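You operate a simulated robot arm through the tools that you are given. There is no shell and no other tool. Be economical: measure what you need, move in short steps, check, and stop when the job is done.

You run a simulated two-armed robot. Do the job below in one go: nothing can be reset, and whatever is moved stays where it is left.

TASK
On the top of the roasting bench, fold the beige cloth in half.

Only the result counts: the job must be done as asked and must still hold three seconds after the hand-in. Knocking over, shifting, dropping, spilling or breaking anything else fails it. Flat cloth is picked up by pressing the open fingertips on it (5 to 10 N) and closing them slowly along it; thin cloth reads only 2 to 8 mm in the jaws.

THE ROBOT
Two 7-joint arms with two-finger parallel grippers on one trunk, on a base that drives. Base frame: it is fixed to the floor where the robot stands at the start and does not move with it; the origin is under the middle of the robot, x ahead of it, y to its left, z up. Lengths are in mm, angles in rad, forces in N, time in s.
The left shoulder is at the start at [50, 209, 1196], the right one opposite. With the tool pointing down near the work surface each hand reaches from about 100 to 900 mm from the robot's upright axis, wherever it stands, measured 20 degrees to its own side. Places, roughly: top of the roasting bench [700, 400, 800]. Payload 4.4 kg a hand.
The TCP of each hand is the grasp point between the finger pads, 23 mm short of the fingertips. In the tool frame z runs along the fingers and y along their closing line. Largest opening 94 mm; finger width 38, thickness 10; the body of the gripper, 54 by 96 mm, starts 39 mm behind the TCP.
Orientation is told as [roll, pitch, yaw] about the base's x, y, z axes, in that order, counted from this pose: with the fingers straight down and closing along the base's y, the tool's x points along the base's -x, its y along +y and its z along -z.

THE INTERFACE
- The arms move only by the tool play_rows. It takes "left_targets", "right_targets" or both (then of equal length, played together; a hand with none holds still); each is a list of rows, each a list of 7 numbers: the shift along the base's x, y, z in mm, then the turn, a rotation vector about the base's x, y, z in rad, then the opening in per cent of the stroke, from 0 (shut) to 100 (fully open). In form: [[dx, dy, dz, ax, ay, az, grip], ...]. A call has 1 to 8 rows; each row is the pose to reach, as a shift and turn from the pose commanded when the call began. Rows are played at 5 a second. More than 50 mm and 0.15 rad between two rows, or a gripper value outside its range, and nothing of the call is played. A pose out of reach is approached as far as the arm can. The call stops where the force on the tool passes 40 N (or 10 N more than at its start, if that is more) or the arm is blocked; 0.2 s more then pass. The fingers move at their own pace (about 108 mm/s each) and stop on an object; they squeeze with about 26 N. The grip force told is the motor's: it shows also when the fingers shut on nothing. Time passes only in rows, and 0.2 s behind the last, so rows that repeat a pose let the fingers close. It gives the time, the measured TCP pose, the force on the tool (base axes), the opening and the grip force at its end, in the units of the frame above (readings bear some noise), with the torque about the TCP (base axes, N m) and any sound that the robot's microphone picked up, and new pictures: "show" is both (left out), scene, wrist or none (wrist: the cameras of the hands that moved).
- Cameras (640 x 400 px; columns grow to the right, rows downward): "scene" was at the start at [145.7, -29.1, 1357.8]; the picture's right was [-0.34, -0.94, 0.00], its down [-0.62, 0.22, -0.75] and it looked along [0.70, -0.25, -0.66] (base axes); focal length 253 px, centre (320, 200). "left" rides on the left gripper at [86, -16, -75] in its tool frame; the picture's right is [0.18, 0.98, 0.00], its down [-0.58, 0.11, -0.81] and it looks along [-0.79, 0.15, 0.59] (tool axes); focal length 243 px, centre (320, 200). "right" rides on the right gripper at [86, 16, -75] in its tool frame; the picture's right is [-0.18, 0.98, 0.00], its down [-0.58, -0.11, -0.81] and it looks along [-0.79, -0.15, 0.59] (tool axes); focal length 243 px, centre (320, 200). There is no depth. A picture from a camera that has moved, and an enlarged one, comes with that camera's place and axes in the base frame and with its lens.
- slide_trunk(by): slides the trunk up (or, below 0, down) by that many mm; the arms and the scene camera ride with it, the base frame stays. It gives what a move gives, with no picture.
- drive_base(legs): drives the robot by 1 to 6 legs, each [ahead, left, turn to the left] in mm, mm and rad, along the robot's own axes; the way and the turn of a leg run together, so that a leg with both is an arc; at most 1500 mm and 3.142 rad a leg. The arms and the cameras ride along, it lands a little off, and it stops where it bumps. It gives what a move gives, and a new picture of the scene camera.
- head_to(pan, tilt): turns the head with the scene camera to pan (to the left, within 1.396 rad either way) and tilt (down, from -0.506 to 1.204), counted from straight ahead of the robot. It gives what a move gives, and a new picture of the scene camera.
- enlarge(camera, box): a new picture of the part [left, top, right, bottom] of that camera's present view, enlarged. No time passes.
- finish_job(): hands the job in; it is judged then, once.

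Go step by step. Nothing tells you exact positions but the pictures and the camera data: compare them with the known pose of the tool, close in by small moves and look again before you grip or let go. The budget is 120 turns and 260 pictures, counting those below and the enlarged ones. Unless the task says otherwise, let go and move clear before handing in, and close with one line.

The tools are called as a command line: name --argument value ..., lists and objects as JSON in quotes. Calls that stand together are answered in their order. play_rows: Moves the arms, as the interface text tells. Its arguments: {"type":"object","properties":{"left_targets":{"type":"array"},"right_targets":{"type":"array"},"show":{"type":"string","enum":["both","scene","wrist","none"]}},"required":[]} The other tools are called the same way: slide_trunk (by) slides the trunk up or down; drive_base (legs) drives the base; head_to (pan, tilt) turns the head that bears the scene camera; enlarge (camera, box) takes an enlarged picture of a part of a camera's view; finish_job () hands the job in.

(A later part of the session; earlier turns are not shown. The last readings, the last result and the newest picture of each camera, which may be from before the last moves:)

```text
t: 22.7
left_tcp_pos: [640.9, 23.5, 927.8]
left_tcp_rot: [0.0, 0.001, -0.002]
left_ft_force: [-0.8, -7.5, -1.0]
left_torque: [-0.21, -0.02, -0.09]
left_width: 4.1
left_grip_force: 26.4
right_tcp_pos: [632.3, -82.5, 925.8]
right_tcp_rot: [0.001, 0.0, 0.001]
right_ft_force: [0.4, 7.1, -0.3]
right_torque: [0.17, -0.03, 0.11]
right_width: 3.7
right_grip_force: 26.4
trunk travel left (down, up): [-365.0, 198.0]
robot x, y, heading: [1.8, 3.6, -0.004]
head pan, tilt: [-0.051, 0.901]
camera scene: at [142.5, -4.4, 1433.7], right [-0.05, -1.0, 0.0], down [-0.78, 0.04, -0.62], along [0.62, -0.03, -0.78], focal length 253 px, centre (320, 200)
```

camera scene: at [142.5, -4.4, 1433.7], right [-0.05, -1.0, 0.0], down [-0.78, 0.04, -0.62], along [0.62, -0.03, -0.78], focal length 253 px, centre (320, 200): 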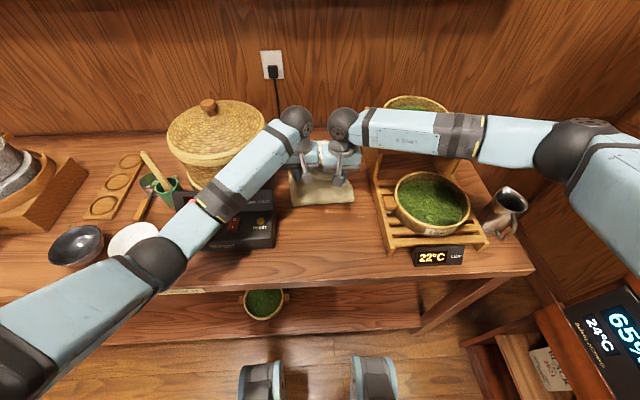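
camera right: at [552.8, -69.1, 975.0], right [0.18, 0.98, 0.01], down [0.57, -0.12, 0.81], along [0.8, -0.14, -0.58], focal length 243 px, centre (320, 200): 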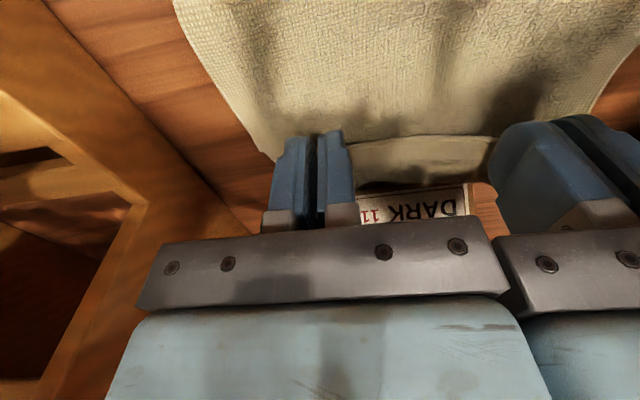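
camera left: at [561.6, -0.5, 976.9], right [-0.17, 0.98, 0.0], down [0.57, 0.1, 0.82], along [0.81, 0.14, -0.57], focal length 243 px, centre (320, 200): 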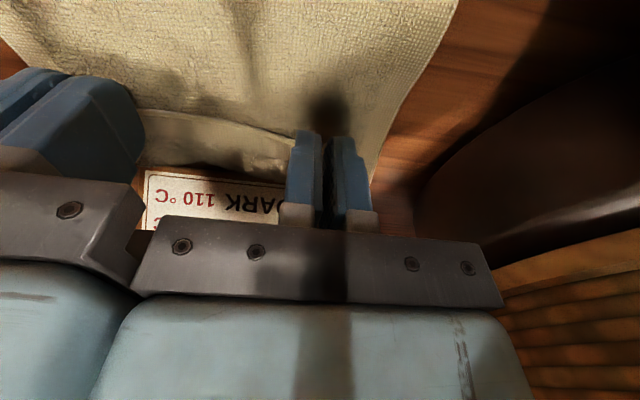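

No contact now. I'll raise the trunk once more for extra clearance, then lower slowly.

slide_trunk --by 45

play_rows --left_targets '[[0, 0, -15, 0, 0, 0, 0], [0, 0, -30, 0, 0, 0, 0], [0, 0, -45, 0, 0, 0, 0]]' --right_targets '[[0, 0, -15, 0, 0, 0, 0], [0, 0, -30, 0, 0, 0, 0], [0, 0, -45, 0, 0, 0, 0]]' --show "none"

slide_trunk --by 45

play_rows --left_targets '[[0, 0, -15, 0, 0, 0, 0], [0, 0, -30, 0, 0, 0, 0], [0, 0, -45, 0, 0, 0, 0], [8, 0, -55, 0, 0, 0, 0], [14, 0, -65, 0, 0, 0, 0]]' --right_targets '[[0, 0, -15, 0, 0, 0, 0], [0, 0, -30, 0, 0, 0, 0], [0, 0, -45, 0, 0, 0, 0], [8, 0, -55, 0, 0, 0, 0], [14, 0, -65, 0, 0, 0, 0]]'

```text
t: 23.6
left_tcp_pos: [641.5, 23.5, 972.8]
left_tcp_rot: [0.0, 0.001, 0.001]
left_ft_force: [-0.7, -7.4, -0.7]
left_torque: [-0.19, -0.01, -0.07]
left_width: 3.6
left_grip_force: 25.6
right_tcp_pos: [631.3, -83.0, 970.9]
right_tcp_rot: [-0.001, 0.0, -0.001]
right_ft_force: [0.3, 8.1, 0.5]
right_torque: [0.18, 0.0, 0.13]
right_width: 3.8
right_grip_force: 26.3
trunk travel left (down, up): [-410.0, 153.0]
robot x, y, heading: [2.9, -2.7, -0.002]
head pan, tilt: [-0.051, 0.901]
```

```text
t: 24.4
left_tcp_pos: [641.4, 25.9, 925.7]
left_tcp_rot: [0.001, -0.001, -0.001]
left_ft_force: [-0.5, -8.2, -0.8]
left_torque: [-0.22, 0.0, -0.08]
left_width: 3.9
left_grip_force: 26.0
right_tcp_pos: [631.3, -82.0, 925.9]
right_tcp_rot: [0.0, 0.001, 0.001]
right_ft_force: [-0.2, 7.8, -1.2]
right_torque: [0.22, -0.03, 0.16]
right_width: 3.6
right_grip_force: 26.5
trunk travel left (down, up): [-410.0, 153.0]
robot x, y, heading: [0.4, -2.8, -0.001]
head pan, tilt: [-0.051, 0.901]
```

```text
t: 25.3
left_tcp_pos: [641.4, 24.9, 971.4]
left_tcp_rot: [0.0, 0.002, 0.001]
left_ft_force: [0.2, -8.3, -0.3]
left_torque: [-0.22, 0.02, -0.14]
left_width: 4.0
left_grip_force: 26.4
right_tcp_pos: [631.4, -83.1, 970.3]
right_tcp_rot: [0.0, -0.002, 0.002]
right_ft_force: [-0.3, 8.3, -0.6]
right_torque: [0.19, -0.05, 0.12]
right_width: 3.8
right_grip_force: 25.6
trunk travel left (down, up): [-455.0, 108.0]
robot x, y, heading: [0.7, 1.1, -0.002]
head pan, tilt: [-0.051, 0.901]
```

```text
t: 26.5
left_tcp_pos: [654.9, 26.1, 906.0]
left_tcp_rot: [-0.002, 0.0, -0.001]
left_ft_force: [-0.8, -11.9, -0.7]
left_torque: [-0.31, -0.01, -0.11]
left_width: 4.0
left_grip_force: 26.5
right_tcp_pos: [646.3, -83.9, 906.5]
right_tcp_rot: [0.001, 0.0, 0.001]
right_ft_force: [0.3, 10.6, -0.4]
right_torque: [0.3, 0.0, 0.15]
right_width: 3.7
right_grip_force: 25.7
trunk travel left (down, up): [-455.0, 108.0]
robot x, y, heading: [2.9, 1.5, -0.001]
head pan, tilt: [-0.051, 0.901]
camera scene: at [142.5, -4.5, 1523.6], right [-0.05, -1.0, 0.0], down [-0.78, 0.04, -0.62], along [0.62, -0.03, -0.78], focal length 253 px, centre (320, 200)
camera right: at [559.8, -67.0, 981.5], right [0.18, 0.98, 0.0], down [0.58, -0.11, 0.81], along [0.79, -0.15, -0.59], focal length 243 px, centre (320, 200)
camera left: at [569.6, 9.7, 981.5], right [-0.18, 0.98, 0.0], down [0.58, 0.11, 0.81], along [0.79, 0.15, -0.59], focal length 243 px, centre (320, 200)
```

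scene: 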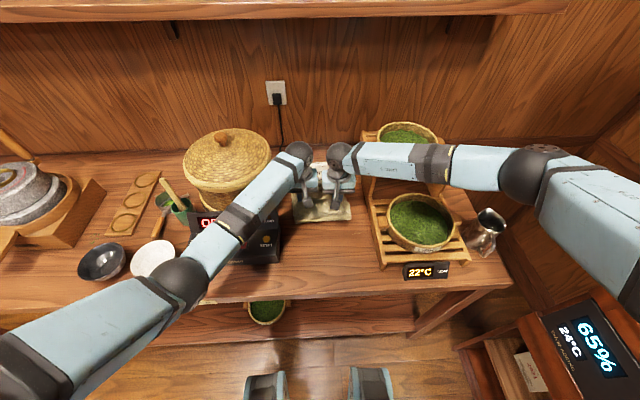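
right: 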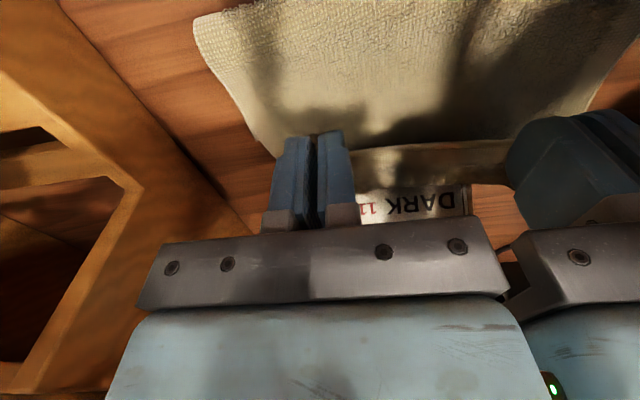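
left: 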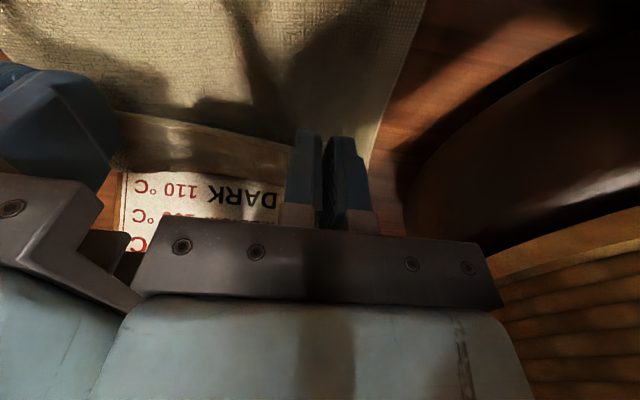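

No contact this time. I'll inspect the cloth's shape before releasing.

enlarge --camera "scene" --box '[260, 150, 380, 230]'

enlarge --camera "right" --box '[180, 0, 640, 290]'

```text
5.00 times, centred on (320, 190) of scene
camera zoom: at [142.5, -4.5, 1523.6], right [-0.05, -1.0, 0.0], down [-0.78, 0.04, -0.62], along [0.62, -0.03, -0.78], focal length 1265 px, centre (320, 250)
```

zoom: 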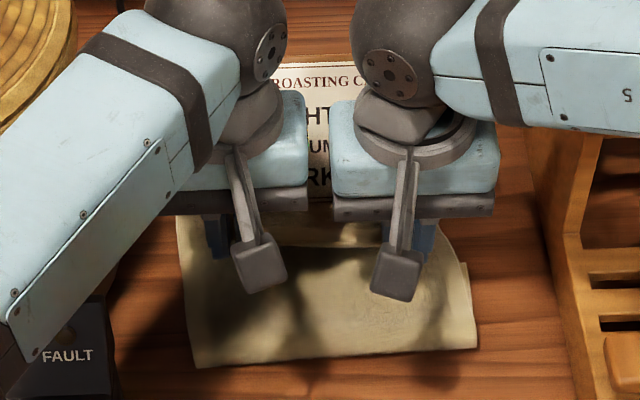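

```text
1.38 times, centred on (410, 145) of right
camera zoom: at [559.8, -67.0, 981.5], right [0.18, 0.98, 0.0], down [0.58, -0.11, 0.81], along [0.79, -0.15, -0.59], focal length 335 px, centre (196, 276)
```

zoom: 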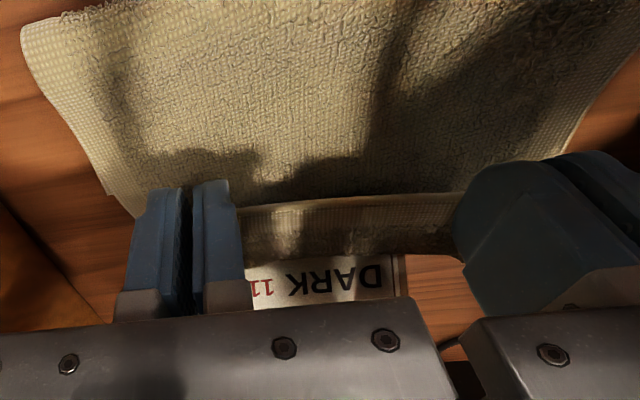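

enlarge --camera "scene" --box '[308, 170, 348, 206]'

enlarge --camera "left" --box '[60, 60, 420, 260]'

```text
11.11 times, centred on (328, 188) of scene
camera zoom: at [142.5, -4.5, 1523.6], right [-0.05, -1.0, 0.0], down [-0.78, 0.04, -0.62], along [0.62, -0.03, -0.78], focal length 2812 px, centre (231, 333)
```

zoom: 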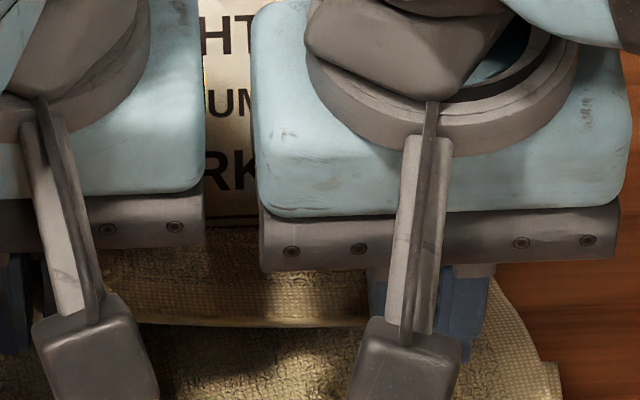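

```text
1.78 times, centred on (240, 160) of left
camera zoom: at [569.6, 9.7, 981.5], right [-0.18, 0.98, 0.0], down [0.58, 0.11, 0.81], along [0.79, 0.15, -0.59], focal length 431 px, centre (462, 271)
```

zoom: 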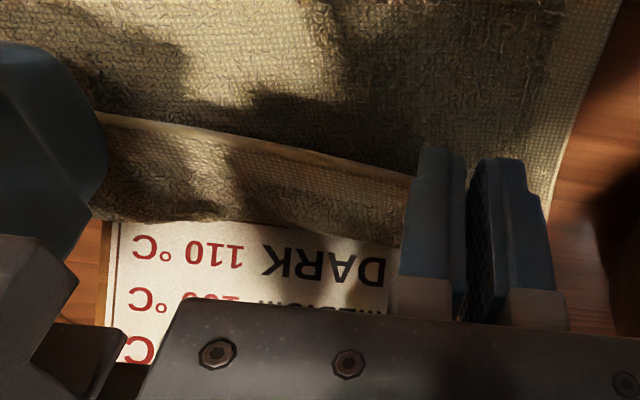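

The far edge has hardly moved (corner near 658, -128), but the crease has crept forward to about x 586. The upper layer also loops over the end. I'll swing the hands back in an arc to lay the lower half flat again, then redo the forward arc with the hands tilted.

play_rows --left_targets '[[-6, 0, 18, 0, 0, 0, 0], [-14, 0, 36, 0, 0, 0, 0], [-28, 0, 52, 0, 0, 0, 0], [-45, 0, 64, 0, 0, 0, 0], [-64, 0, 72, 0, 0, 0, 0], [-84, 0, 76, 0, 0, 0, 0], [-104, 0, 76, 0, 0, 0, 0], [-120, 0, 72, 0, 0, 0, 0]]' --right_targets '[[-6, 0, 18, 0, 0, 0, 0], [-14, 0, 36, 0, 0, 0, 0], [-28, 0, 52, 0, 0, 0, 0], [-45, 0, 64, 0, 0, 0, 0], [-64, 0, 72, 0, 0, 0, 0], [-84, 0, 76, 0, 0, 0, 0], [-104, 0, 76, 0, 0, 0, 0], [-120, 0, 72, 0, 0, 0, 0]]'

```text
t: 28.3
left_tcp_pos: [536.0, 26.7, 980.0]
left_tcp_rot: [0.001, 0.001, 0.0]
left_ft_force: [-0.6, -11.9, -0.6]
left_torque: [-0.28, 0.0, -0.13]
left_width: 4.0
left_grip_force: 26.0
right_tcp_pos: [526.4, -84.2, 976.6]
right_tcp_rot: [0.001, 0.0, -0.001]
right_ft_force: [0.3, 12.7, -0.1]
right_torque: [0.3, -0.03, 0.18]
right_width: 3.9
right_grip_force: 25.7
trunk travel left (down, up): [-455.0, 108.0]
robot x, y, heading: [0.1, 1.0, -0.003]
head pan, tilt: [-0.051, 0.901]
camera scene: at [141.6, -4.5, 1523.8], right [-0.05, -1.0, 0.0], down [-0.78, 0.04, -0.62], along [0.62, -0.03, -0.78], focal length 253 px, centre (320, 200)
camera right: at [439.4, -67.2, 1052.4], right [0.18, 0.98, 0.0], down [0.58, -0.11, 0.81], along [0.79, -0.15, -0.59], focal length 243 px, centre (320, 200)
camera left: at [449.8, 9.4, 1053.7], right [-0.18, 0.98, 0.0], down [0.58, 0.11, 0.81], along [0.79, 0.15, -0.59], focal length 243 px, centre (320, 200)
```

scene: 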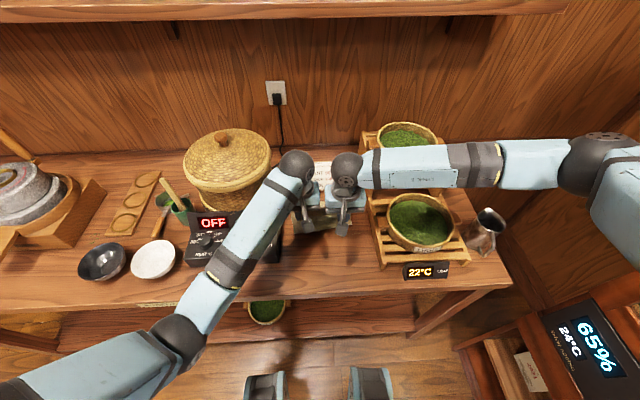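
right: 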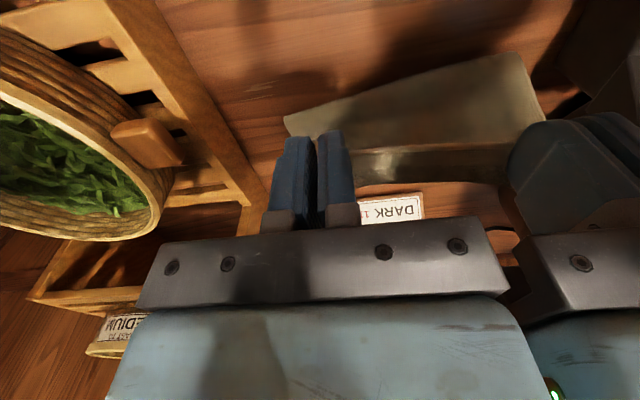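
left: 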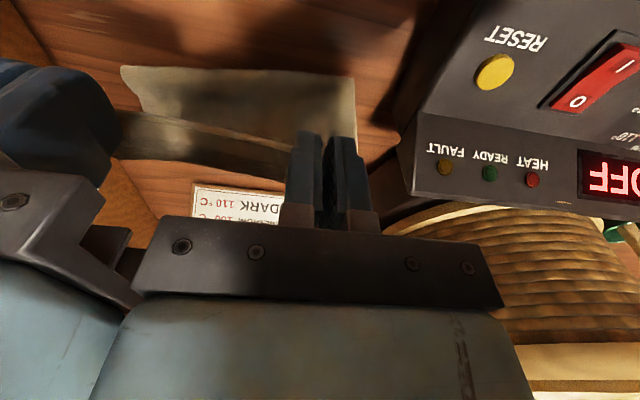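

enlarge --camera "left" --box '[90, 50, 410, 240]'

enlarge --camera "right" --box '[250, 40, 560, 240]'

enlarge --camera "scene" --box '[270, 150, 380, 250]'

```text
2.00 times, centred on (250, 145) of left
camera zoom: at [449.8, 9.4, 1053.7], right [-0.18, 0.98, 0.0], down [0.58, 0.11, 0.81], along [0.79, 0.15, -0.59], focal length 485 px, centre (460, 310)
```

zoom: 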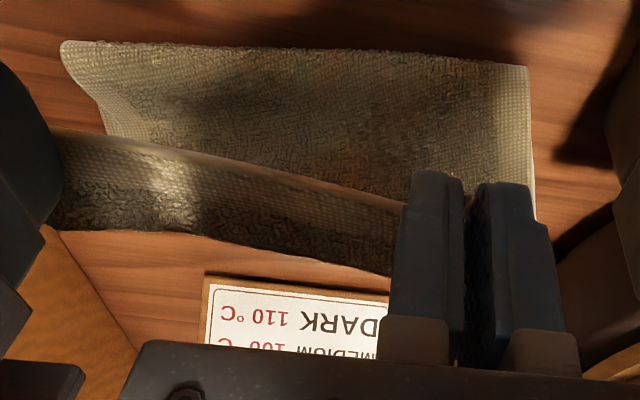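

```text
2.00 times, centred on (405, 140) of right
camera zoom: at [439.4, -67.2, 1052.4], right [0.18, 0.98, 0.0], down [0.58, -0.11, 0.81], along [0.79, -0.15, -0.59], focal length 485 px, centre (150, 320)
```

zoom: 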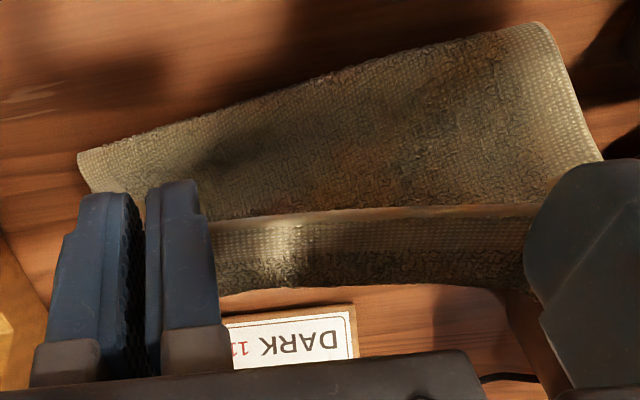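

```text
4.00 times, centred on (325, 200) of scene
camera zoom: at [141.6, -4.5, 1523.8], right [-0.05, -1.0, 0.0], down [-0.78, 0.04, -0.62], along [0.62, -0.03, -0.78], focal length 1012 px, centre (300, 200)
```

zoom: 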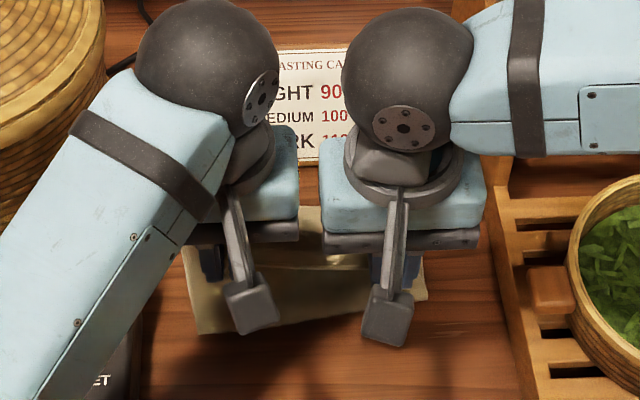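

Wood shows between the cloth and the card, so the far edge is still near x 668. The loop comes from the cloth leaving the fingers forwards. I'll tilt the hands (fingertips back) so it leaves downwards, and back up further to shift the crease.

play_rows --left_targets '[[-8, 0, 1, 0, 0.12, 0, 0], [-16, 0, 1, 0, 0.24, 0, 0], [-24, 0, 0, 0, 0.36, 0, 0], [-32, 0, -2, 0, 0.48, 0, 0], [-40, 0, -5, 0, 0.6, 0, 0], [-48, 0, -10, 0, 0.6, 0, 0]]' --right_targets '[[-8, 0, 1, 0, 0.12, 0, 0], [-16, 0, 1, 0, 0.24, 0, 0], [-24, 0, 0, 0, 0.36, 0, 0], [-32, 0, -2, 0, 0.48, 0, 0], [-40, 0, -5, 0, 0.6, 0, 0], [-48, 0, -10, 0, 0.6, 0, 0]]'

```text
t: 29.7
left_tcp_pos: [486.9, 24.8, 968.8]
left_tcp_rot: [0.002, 0.601, 0.001]
left_ft_force: [-1.0, -12.6, -1.4]
left_torque: [-0.32, 0.03, 0.06]
left_width: 3.7
left_grip_force: 25.9
right_tcp_pos: [475.9, -83.8, 966.3]
right_tcp_rot: [-0.001, 0.601, 0.001]
right_ft_force: [0.5, 13.2, 0.7]
right_torque: [0.38, -0.04, 0.0]
right_width: 3.6
right_grip_force: 26.1
trunk travel left (down, up): [-455.0, 108.0]
robot x, y, heading: [-2.1, 0.9, -0.004]
head pan, tilt: [-0.051, 0.901]
camera scene: at [141.2, -4.4, 1523.8], right [-0.05, -1.0, 0.0], down [-0.78, 0.04, -0.62], along [0.62, -0.03, -0.78], focal length 253 px, centre (320, 200)
camera right: at [447.6, -67.0, 1078.1], right [0.15, 0.98, -0.1], down [0.94, -0.11, 0.34], along [0.32, -0.15, -0.94], focal length 243 px, centre (320, 200)
camera left: at [458.7, 9.9, 1079.2], right [-0.15, 0.98, 0.1], down [0.94, 0.11, 0.34], along [0.32, 0.15, -0.94], focal length 243 px, centre (320, 200)
```

scene: 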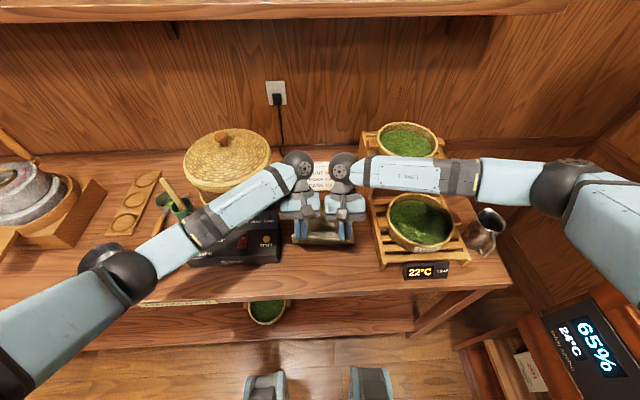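
right: 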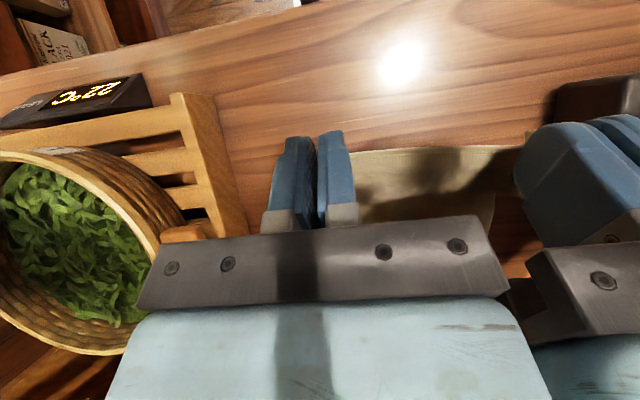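
left: 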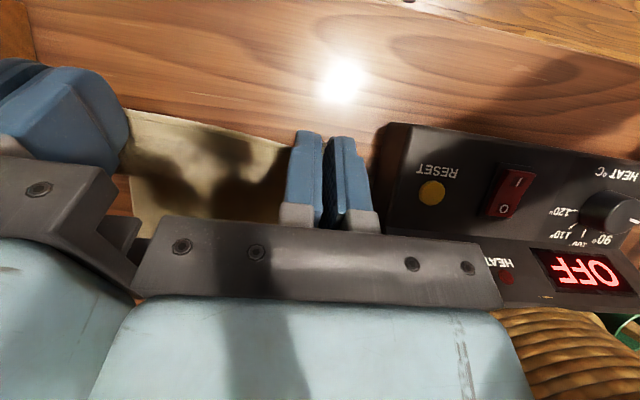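

The tilt works. I'll redo the forward arc, first half.

play_rows --left_targets '[[12, 0, 5, 0, 0, 0, 0], [25, 0, 9, 0, 0, 0, 0], [40, 0, 13, 0, 0, 0, 0], [55, 0, 14, 0, 0, 0, 0], [70, 0, 12, 0, 0, 0, 0], [85, 0, 9, 0, 0, 0, 0], [100, 0, 2, 0, 0, 0, 0], [112, 0, -6, 0, 0, 0, 0]]' --right_targets '[[12, 0, 5, 0, 0, 0, 0], [25, 0, 9, 0, 0, 0, 0], [40, 0, 13, 0, 0, 0, 0], [55, 0, 14, 0, 0, 0, 0], [70, 0, 12, 0, 0, 0, 0], [85, 0, 9, 0, 0, 0, 0], [100, 0, 2, 0, 0, 0, 0], [112, 0, -6, 0, 0, 0, 0]]'

enlarge --camera "scene" --box '[270, 150, 380, 250]'

```text
t: 31.5
left_tcp_pos: [602.4, 24.7, 960.3]
left_tcp_rot: [0.0, 0.6, -0.001]
left_ft_force: [-0.6, -10.0, 0.3]
left_torque: [-0.25, 0.01, 0.05]
left_width: 3.6
left_grip_force: 26.2
right_tcp_pos: [590.4, -82.6, 961.0]
right_tcp_rot: [0.0, 0.6, 0.0]
right_ft_force: [1.3, 8.9, 0.9]
right_torque: [0.29, -0.05, -0.04]
right_width: 3.6
right_grip_force: 26.4
trunk travel left (down, up): [-455.0, 108.0]
robot x, y, heading: [-0.6, -1.1, -0.002]
head pan, tilt: [-0.051, 0.901]
camera scene: at [142.7, -4.7, 1523.6], right [-0.05, -1.0, 0.0], down [-0.78, 0.04, -0.62], along [0.62, -0.03, -0.78], focal length 253 px, centre (320, 200)
camera right: at [561.3, -66.0, 1072.2], right [0.15, 0.98, -0.1], down [0.94, -0.11, 0.34], along [0.32, -0.15, -0.94], focal length 243 px, centre (320, 200)
camera left: at [573.2, 9.3, 1070.7], right [-0.15, 0.98, 0.1], down [0.94, 0.11, 0.34], along [0.32, 0.15, -0.94], focal length 243 px, centre (320, 200)
```

scene: 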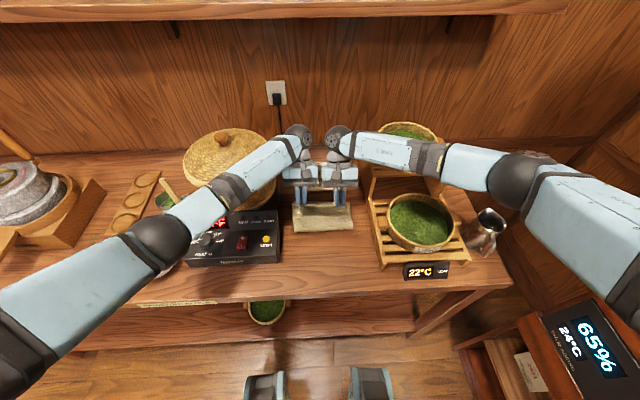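
right: 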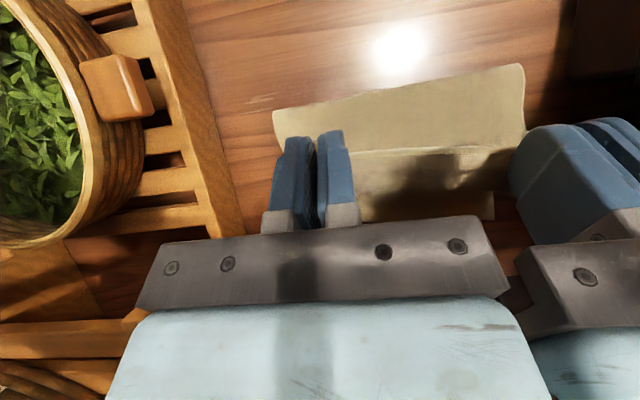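
left: 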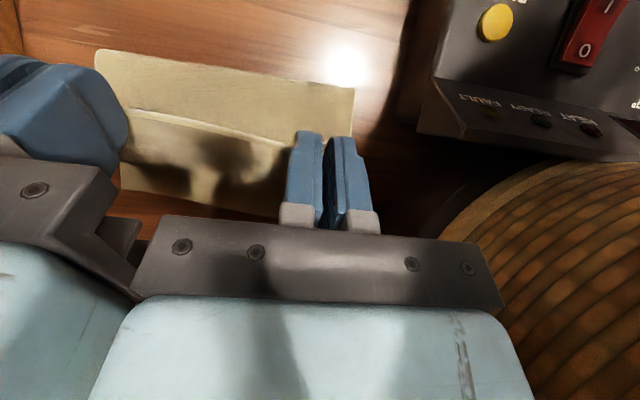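

```text
4.00 times, centred on (325, 200) of scene
camera zoom: at [142.7, -4.7, 1523.6], right [-0.05, -1.0, 0.0], down [-0.78, 0.04, -0.62], along [0.62, -0.03, -0.78], focal length 1012 px, centre (300, 200)
```

zoom: 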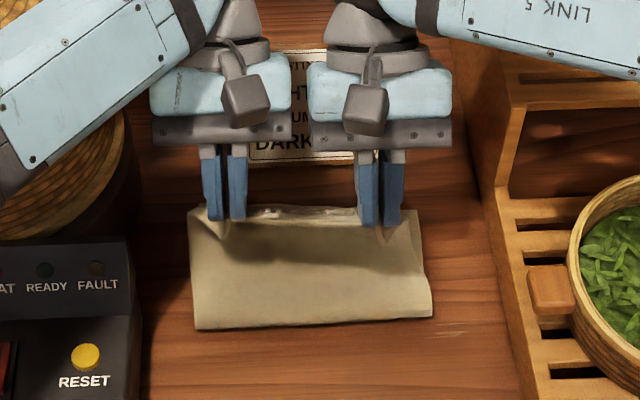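

Now I can see the cloth clearly: crease at about x 554, far corners (668, 51) and (654, -129). The crease should be nearer 534, so I'll back up further and lower to lay more cloth down, then come forward again.

play_rows --left_targets '[[-22, 0, 12, 0, 0, 0, 0], [-45, 0, 19, 0, 0, 0, 0], [-68, 0, 18, 0, 0, 0, 0], [-91, 0, 12, 0, 0, 0, 0], [-113, 0, 2, 0, 0, 0, 0], [-133, 0, -12, 0, 0, 0, 0], [-150, 0, -28, 0, 0, 0, 0], [-160, 0, -38, 0, 0, 0, 0]]' --right_targets '[[-22, 0, 12, 0, 0, 0, 0], [-45, 0, 19, 0, 0, 0, 0], [-68, 0, 18, 0, 0, 0, 0], [-91, 0, 12, 0, 0, 0, 0], [-113, 0, 2, 0, 0, 0, 0], [-133, 0, -12, 0, 0, 0, 0], [-150, 0, -28, 0, 0, 0, 0], [-160, 0, -38, 0, 0, 0, 0]]' --show "scene"

enlarge --camera "scene" --box '[270, 170, 380, 270]'

```text
t: 33.3
left_tcp_pos: [438.3, 26.2, 925.7]
left_tcp_rot: [0.0, 0.6, -0.001]
left_ft_force: [-1.1, -9.1, -0.1]
left_torque: [-0.23, -0.02, 0.03]
left_width: 3.9
left_grip_force: 25.4
right_tcp_pos: [429.2, -82.4, 922.0]
right_tcp_rot: [0.0, 0.6, 0.0]
right_ft_force: [0.7, 8.9, 1.0]
right_torque: [0.27, -0.03, 0.02]
right_width: 3.9
right_grip_force: 26.4
trunk travel left (down, up): [-455.0, 108.0]
robot x, y, heading: [0.0, 0.7, 0.003]
head pan, tilt: [-0.051, 0.901]
camera scene: at [141.9, -4.6, 1523.7], right [-0.05, -1.0, 0.0], down [-0.78, 0.04, -0.62], along [0.62, -0.03, -0.78], focal length 253 px, centre (320, 200)
```

scene: 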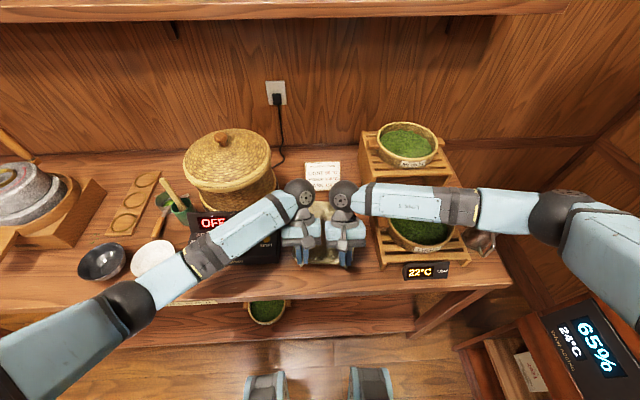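

```text
4.00 times, centred on (325, 220) of scene
camera zoom: at [141.9, -4.6, 1523.7], right [-0.05, -1.0, 0.0], down [-0.78, 0.04, -0.62], along [0.62, -0.03, -0.78], focal length 1012 px, centre (300, 120)
```

zoom: 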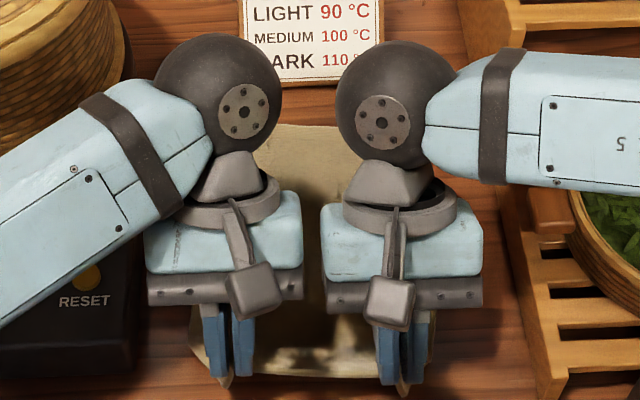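

The far edge is at about x 668 and the lower half is laid flat again. I'll take the forward arc again in two parts.

play_rows --left_targets '[[9, 0, 13, 0, 0, 0, 0], [18, 0, 25, 0, 0, 0, 0], [43, 0, 45, 0, 0, 0, 0], [73, 0, 57, 0, 0, 0, 0], [103, 0, 60, 0, 0, 0, 0], [133, 0, 53, 0, 0, 0, 0], [148, 0, 46, 0, 0, 0, 0], [161, 0, 38, 0, 0, 0, 0]]' --right_targets '[[9, 0, 13, 0, 0, 0, 0], [18, 0, 25, 0, 0, 0, 0], [43, 0, 45, 0, 0, 0, 0], [73, 0, 57, 0, 0, 0, 0], [103, 0, 60, 0, 0, 0, 0], [133, 0, 53, 0, 0, 0, 0], [148, 0, 46, 0, 0, 0, 0], [161, 0, 38, 0, 0, 0, 0]]' --show "none"

enlarge --camera "scene" --box '[270, 150, 380, 250]'

```text
t: 35.1
left_tcp_pos: [600.4, 25.5, 962.5]
left_tcp_rot: [-0.002, 0.6, -0.003]
left_ft_force: [-0.2, -5.5, -0.7]
left_torque: [-0.12, 0.01, -0.01]
left_width: 3.8
left_grip_force: 26.1
right_tcp_pos: [591.3, -83.2, 962.1]
right_tcp_rot: [-0.001, 0.6, 0.001]
right_ft_force: [0.7, 6.0, -0.2]
right_torque: [0.15, -0.01, -0.03]
right_width: 3.7
right_grip_force: 25.5
trunk travel left (down, up): [-455.0, 108.0]
robot x, y, heading: [3.3, -0.1, -0.005]
head pan, tilt: [-0.051, 0.901]
```

```text
4.00 times, centred on (325, 200) of scene
camera zoom: at [143.0, -4.5, 1523.6], right [-0.05, -1.0, 0.0], down [-0.78, 0.04, -0.62], along [0.62, -0.03, -0.78], focal length 1012 px, centre (300, 200)
```

zoom: 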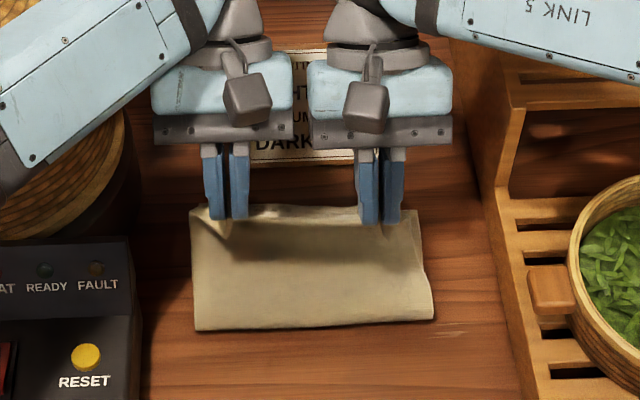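

Same shape as before, and the remaining length is in the rounded roll, which should flatten out as the edge comes down. I'll lower onto the far edge.

play_rows --left_targets '[[12, 0, -10, 0, 0, 0, 0], [24, 0, -20, 0, 0, 0, 0], [34, 0, -31, 0, 0, 0, 0], [44, 0, -42, 0, 0, 0, 0], [52, 0, -51, 0, 0, 0, 0], [58, 0, -58, 0, 0, 0, 0], [63, 0, -64, 0, 0, 0, 0]]' --right_targets '[[12, 0, -10, 0, 0, 0, 0], [24, 0, -20, 0, 0, 0, 0], [34, 0, -31, 0, 0, 0, 0], [44, 0, -42, 0, 0, 0, 0], [52, 0, -51, 0, 0, 0, 0], [58, 0, -58, 0, 0, 0, 0], [63, 0, -64, 0, 0, 0, 0]]' --show "both"

enlarge --camera "scene" --box '[270, 150, 380, 250]'

```text
t: 36.7
left_tcp_pos: [659.1, 26.7, 899.7]
left_tcp_rot: [-0.002, 0.602, -0.002]
left_ft_force: [-0.6, -12.1, -0.7]
left_torque: [-0.32, -0.01, 0.04]
left_width: 3.9
left_grip_force: 25.9
left hand out of reach, approached as far as the arm can: row 7
right_tcp_pos: [654.3, -82.7, 898.8]
right_tcp_rot: [0.001, 0.601, 0.001]
right_ft_force: [-0.7, 12.2, 0.3]
right_torque: [0.38, 0.01, 0.01]
right_width: 3.5
right_grip_force: 26.1
trunk travel left (down, up): [-455.0, 108.0]
robot x, y, heading: [0.4, -2.4, 0.001]
head pan, tilt: [-0.051, 0.901]
camera scene: at [142.5, -3.4, 1523.6], right [-0.05, -1.0, 0.0], down [-0.78, 0.04, -0.62], along [0.62, -0.03, -0.78], focal length 253 px, centre (320, 200)
camera right: at [625.6, -66.3, 1010.3], right [0.15, 0.98, -0.1], down [0.94, -0.11, 0.34], along [0.32, -0.15, -0.94], focal length 243 px, centre (320, 200)
camera left: at [629.9, 11.0, 1010.0], right [-0.15, 0.98, 0.1], down [0.94, 0.11, 0.34], along [0.32, 0.15, -0.94], focal length 243 px, centre (320, 200)
```

scene: 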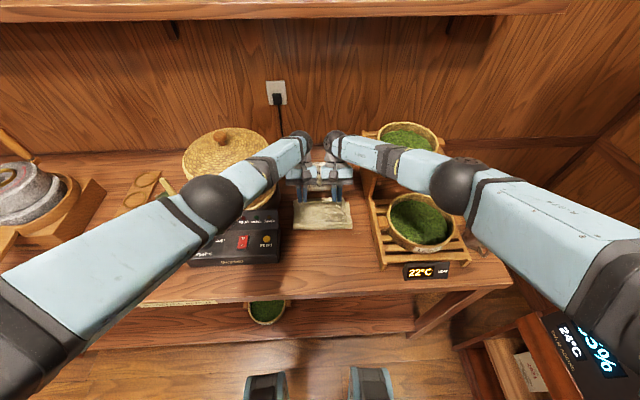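
right: 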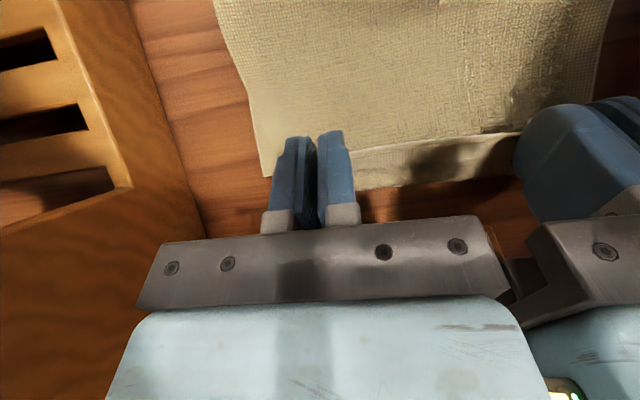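
left: 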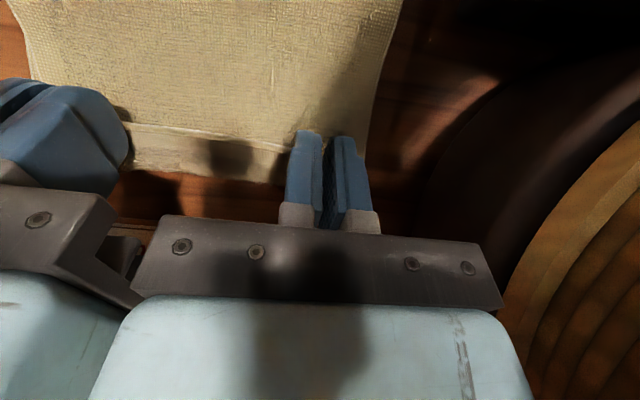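

```text
4.00 times, centred on (325, 200) of scene
camera zoom: at [142.5, -3.4, 1523.6], right [-0.05, -1.0, 0.0], down [-0.78, 0.04, -0.62], along [0.62, -0.03, -0.78], focal length 1012 px, centre (300, 200)
```

zoom: 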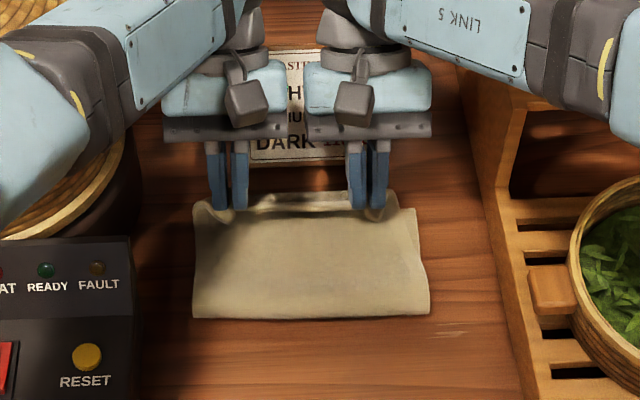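

The crease is at about 560, and roughly 35 mm of the held edge is curled back. I'll back off, restore the crease, tilt the hands more, and then release the flap from a taut, leaning position so that it falls flat.

play_rows --left_targets '[[-8, 0, 28, 0, 0, 0, 0], [-25, 0, 55, 0, 0, 0, 0], [-55, 0, 76, 0, 0, 0, 0], [-90, 0, 88, 0, 0, 0, 0], [-125, 0, 92, 0, 0, 0, 0], [-155, 0, 88, 0, 0, 0, 0], [-185, 0, 70, 0, 0, 0, 0], [-210, 0, 45, 0, 0, 0, 0]]' --right_targets '[[-8, 0, 28, 0, 0, 0, 0], [-25, 0, 55, 0, 0, 0, 0], [-55, 0, 76, 0, 0, 0, 0], [-90, 0, 88, 0, 0, 0, 0], [-125, 0, 92, 0, 0, 0, 0], [-155, 0, 88, 0, 0, 0, 0], [-185, 0, 70, 0, 0, 0, 0], [-210, 0, 45, 0, 0, 0, 0]]' --show "none"

play_rows --left_targets '[[10, 0, 25, 0, 0.13, 0, 0], [25, 0, 48, 0, 0.26, 0, 0], [45, 0, 65, 0, 0.4, 0, 0], [65, 0, 75, 0, 0.4, 0, 0], [85, 0, 82, 0, 0.4, 0, 0]]' --right_targets '[[10, 0, 25, 0, 0.13, 0, 0], [25, 0, 48, 0, 0.26, 0, 0], [45, 0, 65, 0, 0.4, 0, 0], [65, 0, 75, 0, 0.4, 0, 0], [85, 0, 82, 0, 0.4, 0, 0]]'

enlarge --camera "scene" --box '[270, 170, 380, 270]'

```text
t: 38.5
left_tcp_pos: [449.0, 26.1, 947.4]
left_tcp_rot: [0.002, 0.598, 0.0]
left_ft_force: [-0.3, -16.5, -1.8]
left_torque: [-0.45, -0.03, 0.09]
left_width: 3.8
left_grip_force: 26.0
right_tcp_pos: [442.5, -85.0, 944.5]
right_tcp_rot: [0.0, 0.598, 0.0]
right_ft_force: [-0.3, 15.4, 0.4]
right_torque: [0.48, -0.02, -0.04]
right_width: 3.6
right_grip_force: 26.0
trunk travel left (down, up): [-455.0, 108.0]
robot x, y, heading: [-0.3, -1.7, -0.002]
head pan, tilt: [-0.051, 0.901]
```

```text
t: 39.7
left_tcp_pos: [533.4, 27.1, 1027.9]
left_tcp_rot: [-0.003, 1.002, -0.002]
left_ft_force: [-0.1, -16.0, -1.7]
left_torque: [-0.36, 0.01, 0.23]
left_width: 3.8
left_grip_force: 26.2
right_tcp_pos: [528.0, -84.2, 1026.8]
right_tcp_rot: [0.0, 1.003, 0.001]
right_ft_force: [0.2, 15.7, 1.4]
right_torque: [0.42, 0.0, -0.21]
right_width: 3.7
right_grip_force: 25.8
trunk travel left (down, up): [-455.0, 108.0]
robot x, y, heading: [0.7, 1.1, 0.001]
head pan, tilt: [-0.051, 0.901]
camera scene: at [143.0, -4.3, 1523.5], right [-0.05, -1.0, 0.0], down [-0.78, 0.04, -0.62], along [0.62, -0.03, -0.78], focal length 253 px, centre (320, 200)
camera right: at [545.4, -67.8, 1140.1], right [0.1, 0.98, -0.16], down [0.99, -0.11, -0.05], along [-0.07, -0.15, -0.99], focal length 243 px, centre (320, 200)
camera left: at [551.7, 10.5, 1141.0], right [-0.1, 0.98, 0.15], down [0.99, 0.11, -0.06], along [-0.07, 0.15, -0.99], focal length 243 px, centre (320, 200)
```

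scene: 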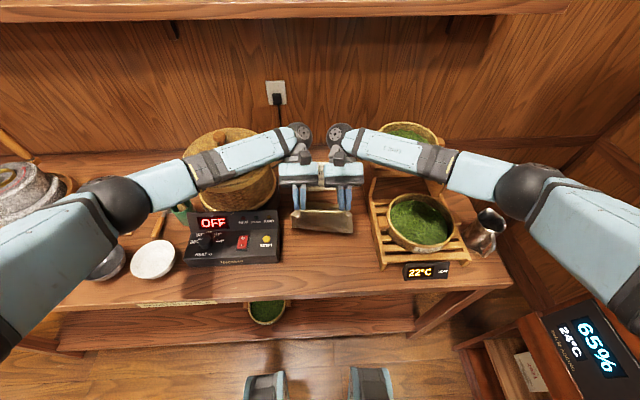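
right: 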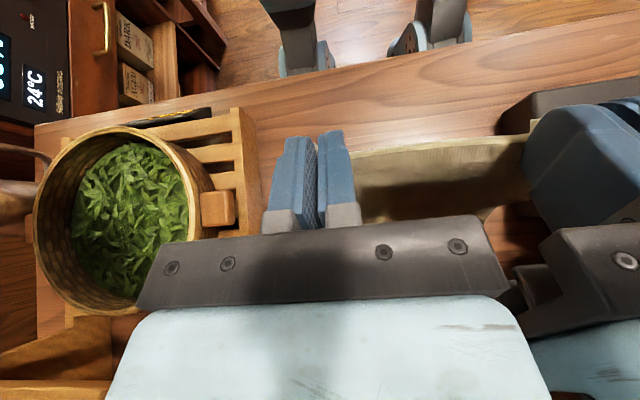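
left: 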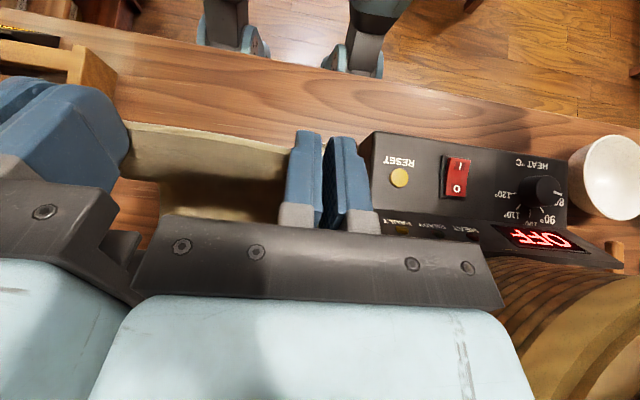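

```text
4.00 times, centred on (325, 220) of scene
camera zoom: at [143.0, -4.3, 1523.5], right [-0.05, -1.0, 0.0], down [-0.78, 0.04, -0.62], along [0.62, -0.03, -0.78], focal length 1012 px, centre (300, 120)
```

zoom: 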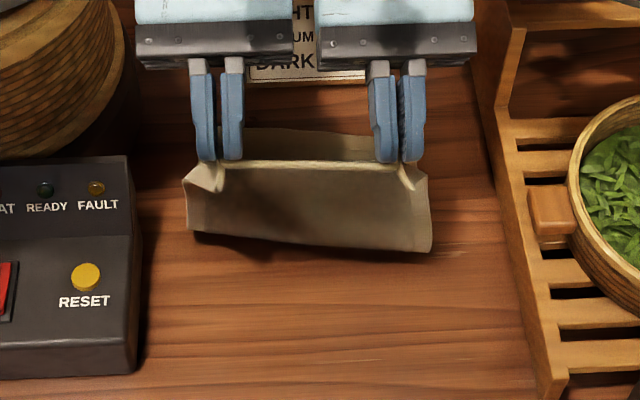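

The flap now hangs cleanly but is pulled too high. I'll lower and back off a little to let the crease settle nearer 535, then check.

play_rows --left_targets '[[-12, 0, -20, 0, 0, 0, 0], [-24, 0, -40, 0, 0, 0, 0], [-36, 0, -60, 0, 0, 0, 0], [-50, 0, -75, 0, 0, 0, 0], [-50, 0, -75, 0, 0, 0, 0]]' --right_targets '[[-12, 0, -20, 0, 0, 0, 0], [-24, 0, -40, 0, 0, 0, 0], [-36, 0, -60, 0, 0, 0, 0], [-50, 0, -75, 0, 0, 0, 0], [-50, 0, -75, 0, 0, 0, 0]]' --show "none"

enlarge --camera "scene" --box '[270, 170, 380, 270]'

enlarge --camera "left" --box '[0, 0, 640, 400]'

```text
t: 40.9
left_tcp_pos: [485.8, 26.9, 949.9]
left_tcp_rot: [-0.001, 0.999, 0.002]
left_ft_force: [0.4, -9.7, -0.4]
left_torque: [-0.23, -0.02, 0.1]
left_width: 3.8
left_grip_force: 26.1
right_tcp_pos: [480.3, -82.8, 951.1]
right_tcp_rot: [-0.001, 1.001, 0.0]
right_ft_force: [0.5, 9.9, 0.7]
right_torque: [0.26, -0.02, -0.14]
right_width: 3.6
right_grip_force: 26.4
trunk travel left (down, up): [-455.0, 108.0]
robot x, y, heading: [2.8, 1.0, -0.0]
head pan, tilt: [-0.051, 0.901]
```

```text
4.00 times, centred on (325, 220) of scene
camera zoom: at [142.4, -4.4, 1523.6], right [-0.05, -1.0, 0.0], down [-0.78, 0.04, -0.62], along [0.62, -0.03, -0.78], focal length 1012 px, centre (300, 120)
```

zoom: 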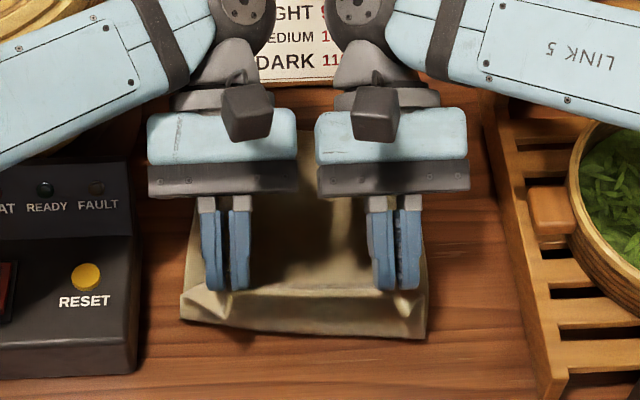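

```text
1.00 times, centred on (320, 200) of left (not enlarged: the box is as wide or as high as the picture)
camera zoom: at [503.3, 10.0, 1063.1], right [-0.1, 0.98, 0.16], down [0.99, 0.11, -0.05], along [-0.07, 0.15, -0.99], focal length 243 px, centre (320, 200)
```

zoom: 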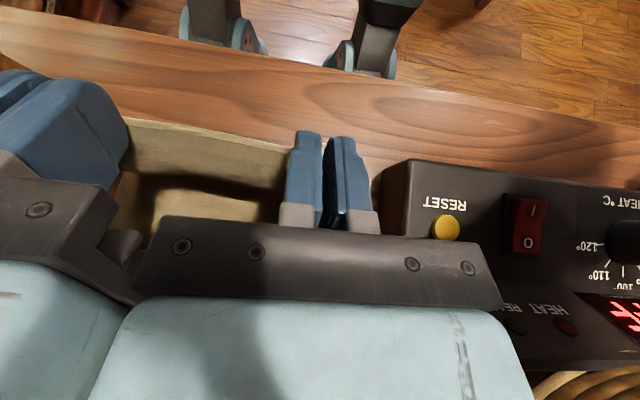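

The lower part is laid flat again and the sheet hangs from the hands. I'll move forward along a just-taut arc to a lean above the far half.

play_rows --left_targets '[[12, 0, 15, 0, 0, 0, 0], [23, 0, 26, 0, 0, 0, 0], [40, 0, 40, 0, 0, 0, 0], [57, 0, 49, 0, 0, 0, 0], [75, 0, 50, 0, 0, 0, 0], [93, 0, 47, 0, 0, 0, 0], [110, 0, 42, 0, 0, 0, 0], [122, 0, 37, 0, 0, 0, 0]]' --right_targets '[[12, 0, 15, 0, 0, 0, 0], [23, 0, 26, 0, 0, 0, 0], [40, 0, 40, 0, 0, 0, 0], [57, 0, 49, 0, 0, 0, 0], [75, 0, 50, 0, 0, 0, 0], [93, 0, 47, 0, 0, 0, 0], [110, 0, 42, 0, 0, 0, 0], [122, 0, 37, 0, 0, 0, 0]]' --show "wrist"

enlarge --camera "scene" --box '[270, 150, 380, 250]'

```text
t: 42.7
left_tcp_pos: [604.9, 28.0, 989.0]
left_tcp_rot: [-0.002, 1.001, -0.004]
left_ft_force: [0.3, -10.4, -1.6]
left_torque: [-0.24, -0.03, 0.16]
left_width: 4.0
left_grip_force: 26.0
right_tcp_pos: [601.8, -82.7, 987.0]
right_tcp_rot: [0.001, 1.0, 0.001]
right_ft_force: [0.6, 10.7, 1.2]
right_torque: [0.29, 0.02, -0.15]
right_width: 3.6
right_grip_force: 26.4
trunk travel left (down, up): [-455.0, 108.0]
robot x, y, heading: [-0.9, 0.6, 0.003]
head pan, tilt: [-0.051, 0.901]
camera right: at [617.9, -65.3, 1100.6], right [0.1, 0.98, -0.15], down [0.99, -0.11, -0.05], along [-0.07, -0.15, -0.99], focal length 243 px, centre (320, 200)
camera left: at [622.3, 11.1, 1101.4], right [-0.1, 0.98, 0.15], down [0.99, 0.11, -0.05], along [-0.07, 0.15, -0.99], focal length 243 px, centre (320, 200)
```

right: 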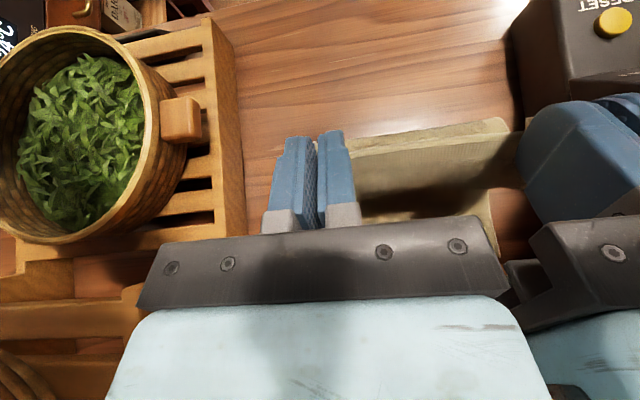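
left: 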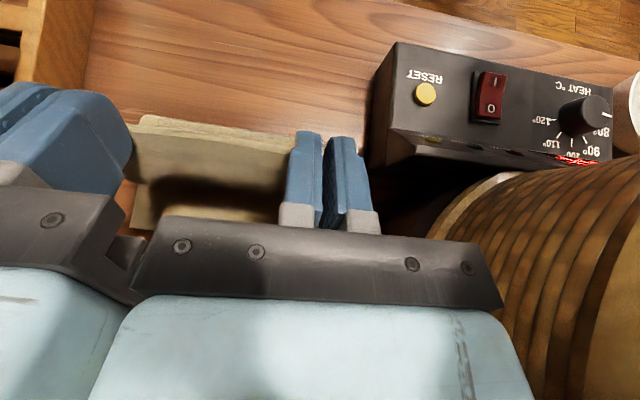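

```text
4.00 times, centred on (325, 200) of scene
camera zoom: at [142.5, -4.3, 1523.6], right [-0.05, -1.0, 0.0], down [-0.78, 0.04, -0.62], along [0.62, -0.03, -0.78], focal length 1012 px, centre (300, 200)
```

zoom: 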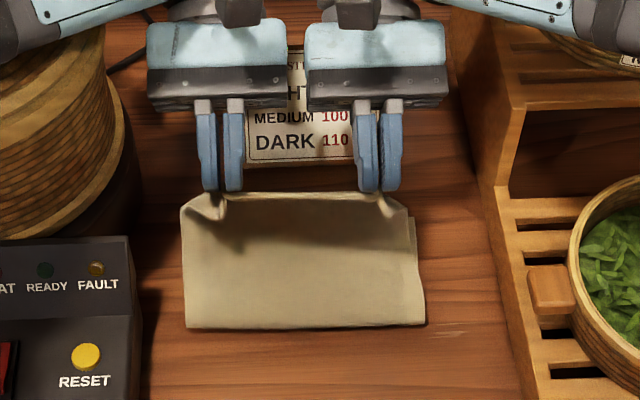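

The crease is at about x 549 and straight. I'll lean the flap a bit further forward and check before opening.

play_rows --left_targets '[[8, 0, -5, 0, 0, 0, 0], [16, 0, -12, 0, 0, 0, 0], [25, 0, -22, 0, 0, 0, 0]]' --right_targets '[[8, 0, -5, 0, 0, 0, 0], [16, 0, -12, 0, 0, 0, 0], [25, 0, -22, 0, 0, 0, 0]]' --show "none"

enlarge --camera "scene" --box '[270, 150, 380, 250]'

enlarge --camera "left" --box '[60, 80, 400, 280]'

```text
t: 43.5
left_tcp_pos: [621.9, 28.0, 978.0]
left_tcp_rot: [-0.004, 1.0, -0.004]
left_ft_force: [2.0, -17.5, -3.1]
left_torque: [-0.44, -0.1, 0.3]
left_width: 3.9
left_grip_force: 25.9
left hand out of reach, approached as far as the arm can: row 3
right_tcp_pos: [625.8, -81.6, 966.0]
right_tcp_rot: [0.001, 1.0, 0.003]
right_ft_force: [-1.4, 17.8, 2.7]
right_torque: [0.51, 0.07, -0.17]
right_width: 3.8
right_grip_force: 25.9
trunk travel left (down, up): [-455.0, 108.0]
robot x, y, heading: [1.6, 2.0, 0.0]
head pan, tilt: [-0.051, 0.901]
```

```text
4.00 times, centred on (325, 200) of scene
camera zoom: at [142.2, -2.9, 1523.7], right [-0.05, -1.0, 0.0], down [-0.78, 0.04, -0.62], along [0.62, -0.03, -0.78], focal length 1012 px, centre (300, 200)
```

zoom: 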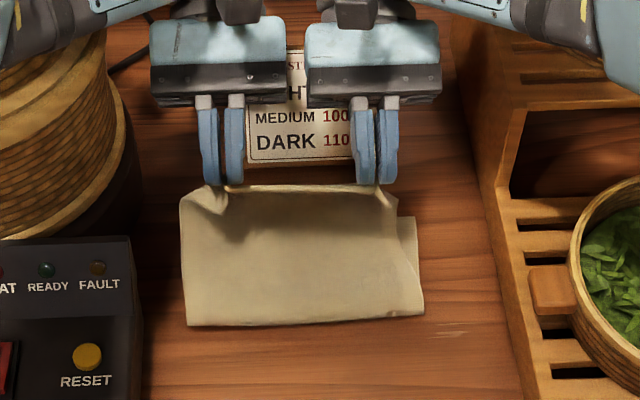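

```text
1.88 times, centred on (230, 180) of left
camera zoom: at [637.9, 12.1, 1089.8], right [-0.1, 0.98, 0.15], down [0.99, 0.11, -0.05], along [-0.07, 0.15, -0.99], focal length 457 px, centre (489, 238)
```

zoom: 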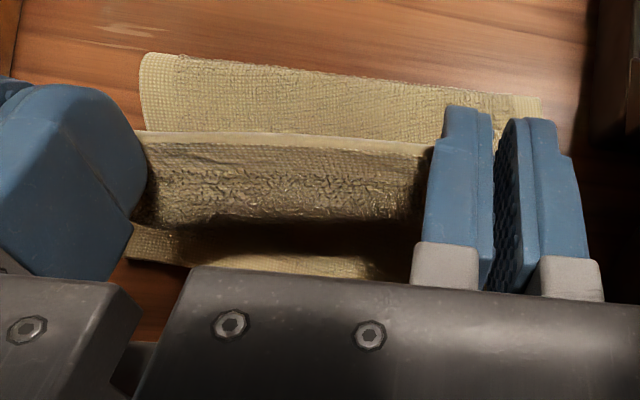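

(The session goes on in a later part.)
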